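You operate a simulated robot arm through the tools that you are given. There is no shell and no other tool. Be economical: measure what you need, move in short steps, check, and stop when the job is done.

Carry out the task below with a simulated robot arm. There is one attempt and no reset: what you move stays moved.

TASK
Close the sleeves door.
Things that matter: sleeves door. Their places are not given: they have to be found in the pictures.

It is judged by the outcome, as a careful person would: the job done as asked, and still so three seconds after it is handed in. It fails if anything else is knocked over, pushed out of place, dropped, spilled or broken.

THE ROBOT
A 6-joint arm with a two-finger parallel gripper, fixed in place. Base frame: the origin is at the foot of the arm, x ahead of it, y to its left, z up. Lengths are in cm, angles in rad, forces in N, time in s.
With the tool pointing down near the work surface it reaches from about 10 to 62 cm from the base axis. Its first joint turns from -1.152 to 1.152 rad. Payload 2.9 kg.
Tool frame: the origin (TCP) lies between the finger pads and is the grasp point; the fingertips stand 3 cm ahead of it; z points along the fingers, y is the line along which they close. The gripper opens to 11 cm. The fingers are 2 cm wide and 1 cm thick; the gripper's body (4.8 by 11.2 cm) begins 5.5 cm behind the TCP.
Orientation is that of the tool frame in the base frame, as a unit quaternion [w, x, y, z]. With the fingers straight down and closing along the base's y, the tool's x points along the base's -x, its y along +y and its z along -z.

THE INTERFACE
- The arm moves only by the tool jog_arm. Its argument "steps" is a list of rows, each a list of 3 entries, a list of its own where there are three numbers: the turn, a rotation vector about the tool's x, y, z in rad, then the shift along the tool's x, y, z in cm, then the gripper command, from -1 (shut) to 1 (fully open), values between in proportion. In form: [[[ax, ay, az], [x, y, z], claw], ...]. A call has 1 to 10 rows; each row shifts and turns the commanded pose from where the row before left it, along the tool's axes as they then stand. A row lasts 0.2 s, in which the tool goes at most 5 cm and 0.15 rad; a call with a longer step from one row to the next is refused whole, and so is a gripper value outside its range. A pose out of reach is approached as far as the arm can. The call stops where the force on the tool passes 40 N (or 10 N more than at its start, if that is more) or the arm is blocked; 0.2 s more then pass. The fingers move at their own pace (about 10.8 cm/s each) and stop on an object; they squeeze with about 25 N. The grip force told is the motor's: it shows also when the fingers shut on nothing. Time passes only in rows, and 0.2 s behind the last, so rows that do not move let the fingers close. It gives the time, the measured TCP pose, the force on the tool (base axes), the opening and the grip force at its end, in the units of the frame above (readings bear some noise).
- Cameras (640 x 400 px; columns grow to the right, rows downward): "scene" is fixed at [5.7, 43.94, 135.43]; the picture's right is [-0.85, -0.52, 0.00], its down [-0.43, 0.71, -0.56] and it looks along [0.29, -0.48, -0.83] (base axes); focal length 371 px, centre (320, 200). "wrist" rides on the gripper at [-3.6, 0, -5.7] in the tool frame; the picture's right is [0.00, -1.00, 0.00], its down [0.97, 0.00, -0.24] and it looks along [0.24, 0.00, 0.97] (tool axes); focal length 218 px, centre (320, 200).
- snapshot(camera): a new picture of that camera. No time passes.
- pixel_to_xyz(camera, pixels): for up to 12 pixels [column, row] of the newest picture of that camera ("zoom" is the newest enlarged one), the place [x, y, z] in the base frame of the surface seen there, good to about 0.2 cm. No time passes.
- close_up(camera, box): a new picture of the part [left, top, right, bottom] of that camera's present view, enlarged. No time passes.
- finish_job(): hands the job in; it is judged then, once.

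Work in short steps. Measure before you move; look again where a grasp or a placing could have gone wrong, and mend it. You have 60 turns and 16 pictures in all, the two below and enlarged ones among them. Open the gripper and draw the arm clear of the work before you hand the job in, unless the task says otherwise; then end with one line.

The tools are called after "Call:" as a command line: name --argument value ..., lists and objects as JSON in quotes. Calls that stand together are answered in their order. jog_arm: Moves the arm, as the interface text tells. Its arguments: {"type":"object","properties":{"steps":{"type":"array"}},"required":["steps"]} The other tools are called the same way: snapshot (camera) takes a picture; pixel_to_xyz (camera, pixels) gives the place of the surface under pixels of a picture; close_up (camera, box) takes an enlarged picture of a part of a camera's view; finish_job () hands the job in.

At the start:

```text
clock: 0.0
tool_pos: [46.84, 12.27, 80.71]
tool_rot: [0.001, 0.0, 1.0, 0.0]
force: [0.6, 0.1, -0.5]
finger_gap: 11.04
gripper_force: 0.1
```

scene: 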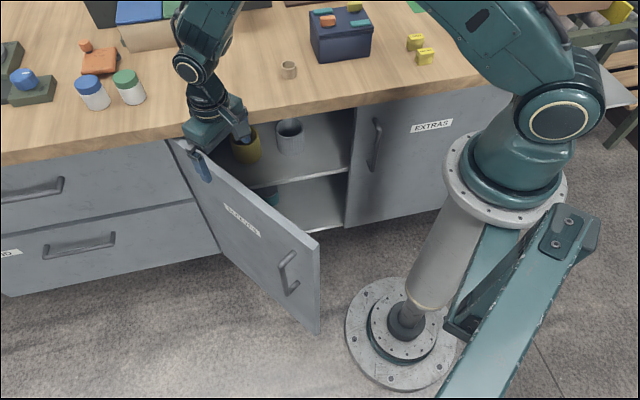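
wrist: 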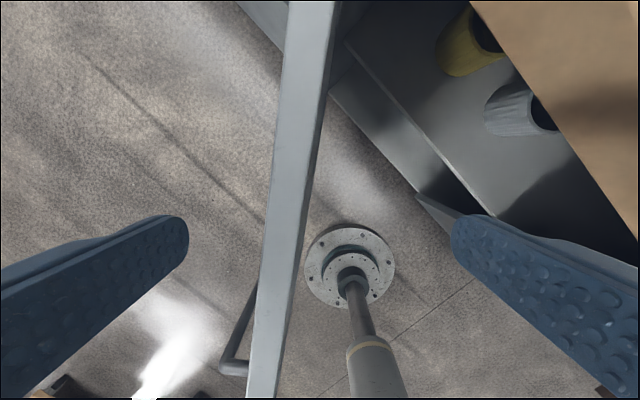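

The open door (label near (242,218), handle at (290,272)) is probably "SLEEVES". I'll confirm this and measure it.

Call:
close_up --camera "scene" --box '[140, 80, 380, 340]'

Call:
pixel_to_xyz --camera "scene" --pixels '[[318, 243], [318, 325], [242, 220], [221, 250], [190, 147], [290, 272], [250, 190], [355, 115], [345, 220], [180, 185], [375, 145], [300, 115]]'

Call:
pixel_to_xyz --camera "wrist" --pixels '[[310, 30], [285, 200], [265, 380], [327, 60], [600, 60], [240, 370]]'

```text
1.54 times, centred on (260, 210) of scene
```

zoom: 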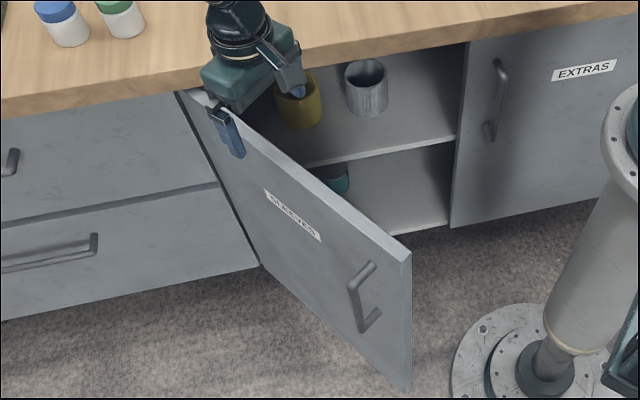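

```text
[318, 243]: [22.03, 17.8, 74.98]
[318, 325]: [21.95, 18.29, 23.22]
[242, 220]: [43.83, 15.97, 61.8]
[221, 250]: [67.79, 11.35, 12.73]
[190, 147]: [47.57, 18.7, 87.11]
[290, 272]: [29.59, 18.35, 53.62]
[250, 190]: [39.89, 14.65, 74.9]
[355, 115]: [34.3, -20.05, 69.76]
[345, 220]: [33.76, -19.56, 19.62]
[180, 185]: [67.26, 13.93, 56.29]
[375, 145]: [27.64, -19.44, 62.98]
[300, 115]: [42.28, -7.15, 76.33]
```

```text
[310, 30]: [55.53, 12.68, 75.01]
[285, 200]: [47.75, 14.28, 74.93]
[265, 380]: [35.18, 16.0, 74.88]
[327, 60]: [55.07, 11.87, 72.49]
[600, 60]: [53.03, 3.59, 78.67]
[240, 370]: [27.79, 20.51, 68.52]
```

The label reads SLEEVES. The hinge is near (67,11), the free edge is at (22,18) and the door top is at z≈75. Next I check the counter overhang.

Call:
pixel_to_xyz --camera "scene" --pixels '[[340, 100], [340, 106], [400, 92], [400, 140], [170, 130], [170, 137], [120, 165], [420, 170], [30, 188], [80, 245], [283, 262], [296, 292]]'

```text
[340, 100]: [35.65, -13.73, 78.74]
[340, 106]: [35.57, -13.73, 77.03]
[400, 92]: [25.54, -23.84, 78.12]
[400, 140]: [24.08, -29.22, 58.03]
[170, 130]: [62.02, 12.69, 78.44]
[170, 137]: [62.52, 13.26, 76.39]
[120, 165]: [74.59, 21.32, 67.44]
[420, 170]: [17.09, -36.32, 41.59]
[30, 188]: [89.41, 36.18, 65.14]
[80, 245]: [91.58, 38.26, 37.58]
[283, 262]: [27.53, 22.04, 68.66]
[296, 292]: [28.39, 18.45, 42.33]
```

The counter edge lies on x−y≈49.3 and the closed door face on x−y≈53.3, so the overhang is about 2.8 cm. I'll shut the fingers, rise, and move to the outer side of the door.

Call:
jog_arm --steps '[[[0, 0, 0], [0, 0, -3], -1], [[0, 0, 0], [3.2, 3.5, 0], -1], [[0, 0, 0], [3.2, 3.5, 0], -1], [[0, 0, 0], [3.2, 3.5, 0], -1], [[0, 0, 0], [3.2, 3.5, 0], -1], [[0, 0, 0.131], [0, 0, 0], -1], [[0, 0, 0.131], [0, 0, 0], -1], [[0, 0, 0.131], [0, 0, 0], -1], [[0, 0, 0.131], [0, 0, 0], -1], [[0, 0, 0.131], [0, 0, 0], -1]]'

```text
clock: 2.2
tool_pos: [34.17, 26.27, 83.54]
tool_rot: [0.0, 0.323, 0.946, 0.001]
force: [1.3, 0.2, -0.2]
finger_gap: 0.0
gripper_force: 25.0
```

Yaw is going the right way. I'll finish the yaw and then tilt the fingers toward the cabinet.

Call:
jog_arm --steps '[[[0, 0, 0.131], [0, 0, 0], -1], [[0, -0.15, 0], [0, 0, 0], -1], [[0, -0.15, 0], [0, 0, 0], -1], [[0, -0.15, 0], [0, 0, 0], -1], [[0, -0.15, 0], [0, 0, 0], -1]]'

```text
clock: 3.4
tool_pos: [34.15, 26.21, 83.69]
tool_rot: [0.275, 0.367, 0.882, -0.112]
force: [-0.8, 0.2, -0.2]
finger_gap: 0.0
gripper_force: 25.4
```

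Orientation is as planned, with tool z ≈ (0.40,−0.40,−0.82). I'll shift 5 cm in +x to clear the handle, then go down to z≈62.5.

Call:
jog_arm --steps '[[[0, 0, 0], [-2.9, 3.5, 2.0], -1], [[0, 0, 0], [2.373, 0, 3.465], -1], [[0, 0, 0], [2.373, 0, 3.465], -1], [[0, 0, 0], [2.373, 0, 3.465], -1], [[0, 0, 0], [2.373, 0, 3.465], -1], [[0, 0, 0], [2.373, 0, 3.465], -1]]'

Call:
snapshot --camera "scene"

```text
clock: 4.8
tool_pos: [39.25, 26.39, 62.53]
tool_rot: [0.274, 0.365, 0.883, -0.112]
force: [0.0, 1.0, -0.1]
finger_gap: 0.01
gripper_force: 25.6
```

```text
12 pictures are left
```

scene: 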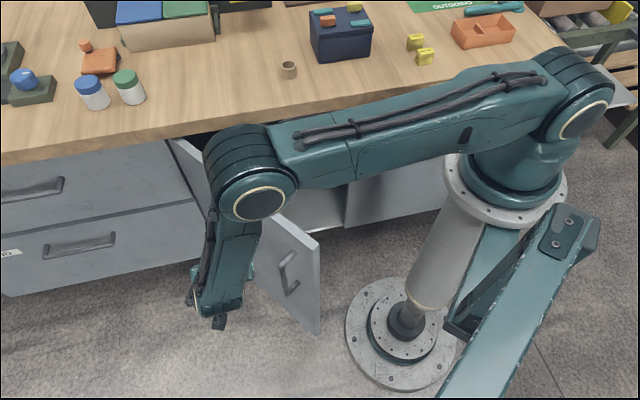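

All clear. I'll approach the face in −y, with contact expected at TCP y≈19.

Call:
jog_arm --steps '[[[0, 0, 0], [-1.167, -1.414, 0.799], -1], [[0, 0, 0], [-1.167, -1.414, 0.799], -1], [[0, 0, 0], [-1.167, -1.414, 0.799], -1], [[0, 0, 0], [-0.583, -0.707, 0.4], -1], [[0, 0, 0], [-0.583, -0.707, 0.4], -1], [[0, 0, 0], [-0.583, -0.707, 0.4], -1]]'

```text
clock: 6.2
tool_pos: [38.94, 17.17, 62.59]
tool_rot: [0.274, 0.366, 0.883, -0.112]
force: [0.3, -0.2, 0.1]
finger_gap: 0.0
gripper_force: 25.1
```

The force is still near zero, so either the door moves freely or contact is just ahead. I'll follow the arc in small steps.

Call:
jog_arm --steps '[[[0, 0, 0], [-0.65, -0.96, 0.44], -1], [[0, 0, 0], [-0.65, -0.96, 0.44], -1], [[0, 0, 0], [-0.72, -0.88, 0.49], -1], [[0, 0, 0], [-0.72, -0.88, 0.49], -1], [[0, 0, 0], [-0.78, -0.8, 0.54], -1], [[0, 0, 0], [-0.78, -0.8, 0.54], -1]]'

Call:
snapshot --camera "scene"

```text
clock: 7.6
tool_pos: [39.05, 9.81, 62.62]
tool_rot: [0.274, 0.366, 0.882, -0.113]
force: [0.6, 0.7, 0.4]
finger_gap: 0.0
gripper_force: 24.4
```

```text
11 pictures are left
```

scene: 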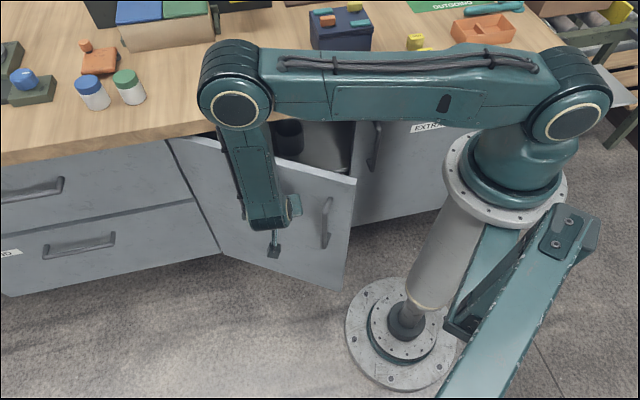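

The door is swinging shut under light contact. I'll check how high the elbow is over the counter and continue along the arc.

Call:
pixel_to_xyz --camera "scene" --pixels '[[235, 108], [240, 60], [345, 195], [340, 55], [330, 75], [235, 165]]'

Call:
jog_arm --steps '[[[0, 0, 0], [-0.84, -0.7, 0.58], -1], [[0, 0, 0], [-0.84, -0.7, 0.58], -1], [[0, 0, 0], [-0.89, -0.61, 0.61], -1], [[0, 0, 0], [-0.89, -0.61, 0.61], -1], [[0, 0, 0], [-0.93, -0.51, 0.64], -1], [[0, 0, 0], [-0.93, -0.51, 0.64], -1]]'

Call:
snapshot --camera "scene"

```text
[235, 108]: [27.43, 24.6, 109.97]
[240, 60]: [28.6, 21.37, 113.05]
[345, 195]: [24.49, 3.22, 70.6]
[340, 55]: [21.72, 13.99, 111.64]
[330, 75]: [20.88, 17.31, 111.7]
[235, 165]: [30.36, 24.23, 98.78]
```

```text
clock: 9.0
tool_pos: [40.97, 2.58, 62.52]
tool_rot: [0.273, 0.366, 0.882, -0.113]
force: [0.3, -0.5, -0.1]
finger_gap: 0.01
gripper_force: 24.7
```

```text
10 pictures are left
```

scene: 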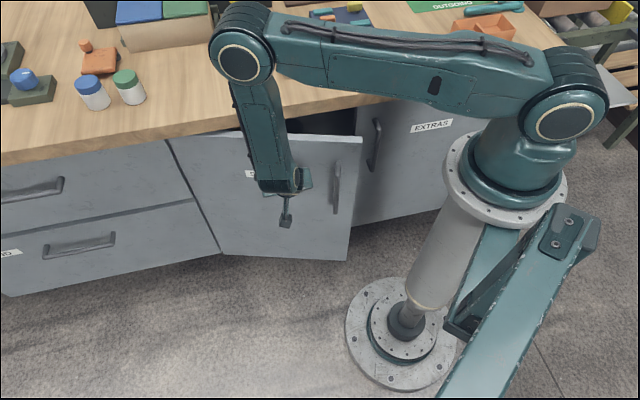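

The door is nearly closed, with about 8 cm left along the normal. I continue.

Call:
jog_arm --steps '[[[0, 0, 0], [-0.97, -0.4, 0.66], -1], [[0, 0, 0], [-0.97, -0.4, 0.66], -1], [[0, 0, 0], [-0.99, -0.3, 0.68], -1], [[0, 0, 0], [-0.99, -0.3, 0.68], -1], [[0, 0, 0], [-0.5, -0.1, 0.34], -1], [[0, 0, 0], [-0.5, -0.1, 0.34], -1]]'

Call:
snapshot --camera "scene"

```text
clock: 10.4
tool_pos: [44.08, -2.74, 62.65]
tool_rot: [0.274, 0.366, 0.882, -0.113]
force: [-0.5, -0.5, -0.5]
finger_gap: 0.0
gripper_force: 25.1
```

```text
9 pictures are left
```

scene: 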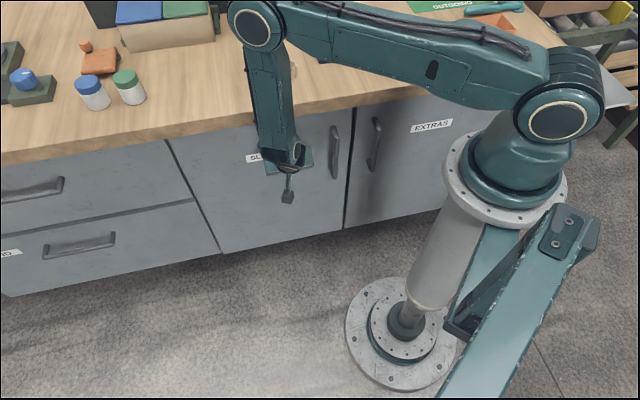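

It looks almost flush. I'll measure the face points, then press gently until contact force shows.

Call:
pixel_to_xyz --camera "scene" --pixels '[[340, 200], [355, 200], [345, 125], [360, 125], [230, 200], [320, 180]]'

Call:
jog_arm --steps '[[[0, 0, 0], [-0.41, 0, 0.28], -1], [[0, 0, 0], [-0.41, 0, 0.28], -1], [[0, 0, 0], [-0.41, 0, 0.28], -1], [[0, 0, 0], [-0.33, 0, 0.23], -1], [[0, 0, 0], [-0.25, 0, 0.17], -1], [[0, 0, 0], [-0.25, 0, 0.17], -1], [[0, 0, 0], [-0.25, 0, 0.17], -1]]'

```text
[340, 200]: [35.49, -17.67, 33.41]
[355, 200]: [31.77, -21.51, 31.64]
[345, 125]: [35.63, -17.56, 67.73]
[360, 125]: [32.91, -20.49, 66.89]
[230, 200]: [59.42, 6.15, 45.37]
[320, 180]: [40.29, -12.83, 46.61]
```

```text
clock: 12.1
tool_pos: [45.7, -4.41, 62.35]
tool_rot: [0.268, 0.365, 0.885, -0.111]
force: [-2.6, 3.4, 1.7]
finger_gap: 0.0
gripper_force: 24.8
stopped in row 7: the force on the tool passed its limit (the readings are from after the stop); the commanded pose is now the measured one
```

The door is flush: its face points sit at x−y≈53.2, matching the neighbouring door. The push also met a firm stop. I'll back away, open the gripper and check.

Call:
jog_arm --steps '[[[0, 0, 0], [1, 0, -0.7], -1], [[0, 0, 0], [2, 0, -1.4], -1], [[0, 0, 0], [2.5, 0, -1.7], -1], [[0, 0, 0], [2.5, 0, -1.7], -1], [[0, 0, 0], [2.5, 0, -1.7], 0], [[0, 0, 0], [0, 0, 0], 1], [[0, 0, 0], [0, 0, 0], 1], [[0, 0, 0], [0, 0, 0], 1], [[0, 0, 0], [0, 0, 0], 1]]'

Call:
snapshot --camera "scene"

Call:
pixel_to_xyz --camera "scene" --pixels '[[340, 200], [355, 200], [345, 125], [360, 125], [230, 200], [320, 180]]'

```text
clock: 14.1
tool_pos: [36.75, 4.88, 62.56]
tool_rot: [0.268, 0.365, 0.884, -0.112]
force: [0.2, -1.2, 0.1]
finger_gap: 10.99
gripper_force: 0.2
```

```text
8 pictures are left
```

scene: 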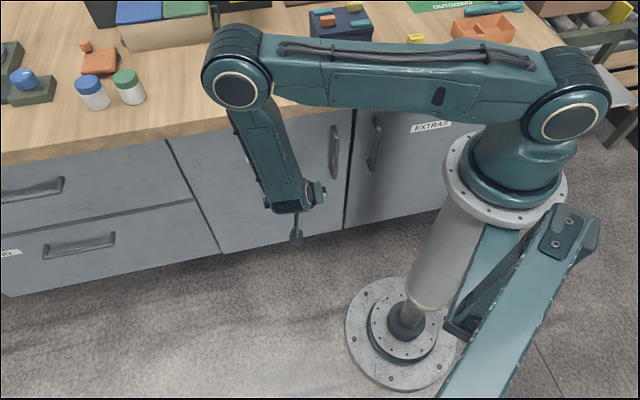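

```text
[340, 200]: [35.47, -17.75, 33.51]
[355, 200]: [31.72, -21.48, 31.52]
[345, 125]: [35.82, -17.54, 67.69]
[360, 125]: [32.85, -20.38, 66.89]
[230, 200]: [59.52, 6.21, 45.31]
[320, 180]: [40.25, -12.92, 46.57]
```

The door has stayed flush, the arm is clear and nothing else has moved, so I'm handing in.

Call:
finish_job

```text
The job is handed in.
```

The sleeves door is closed: it sits flush with the extras door, and it stayed flush after the arm backed away with the gripper open.
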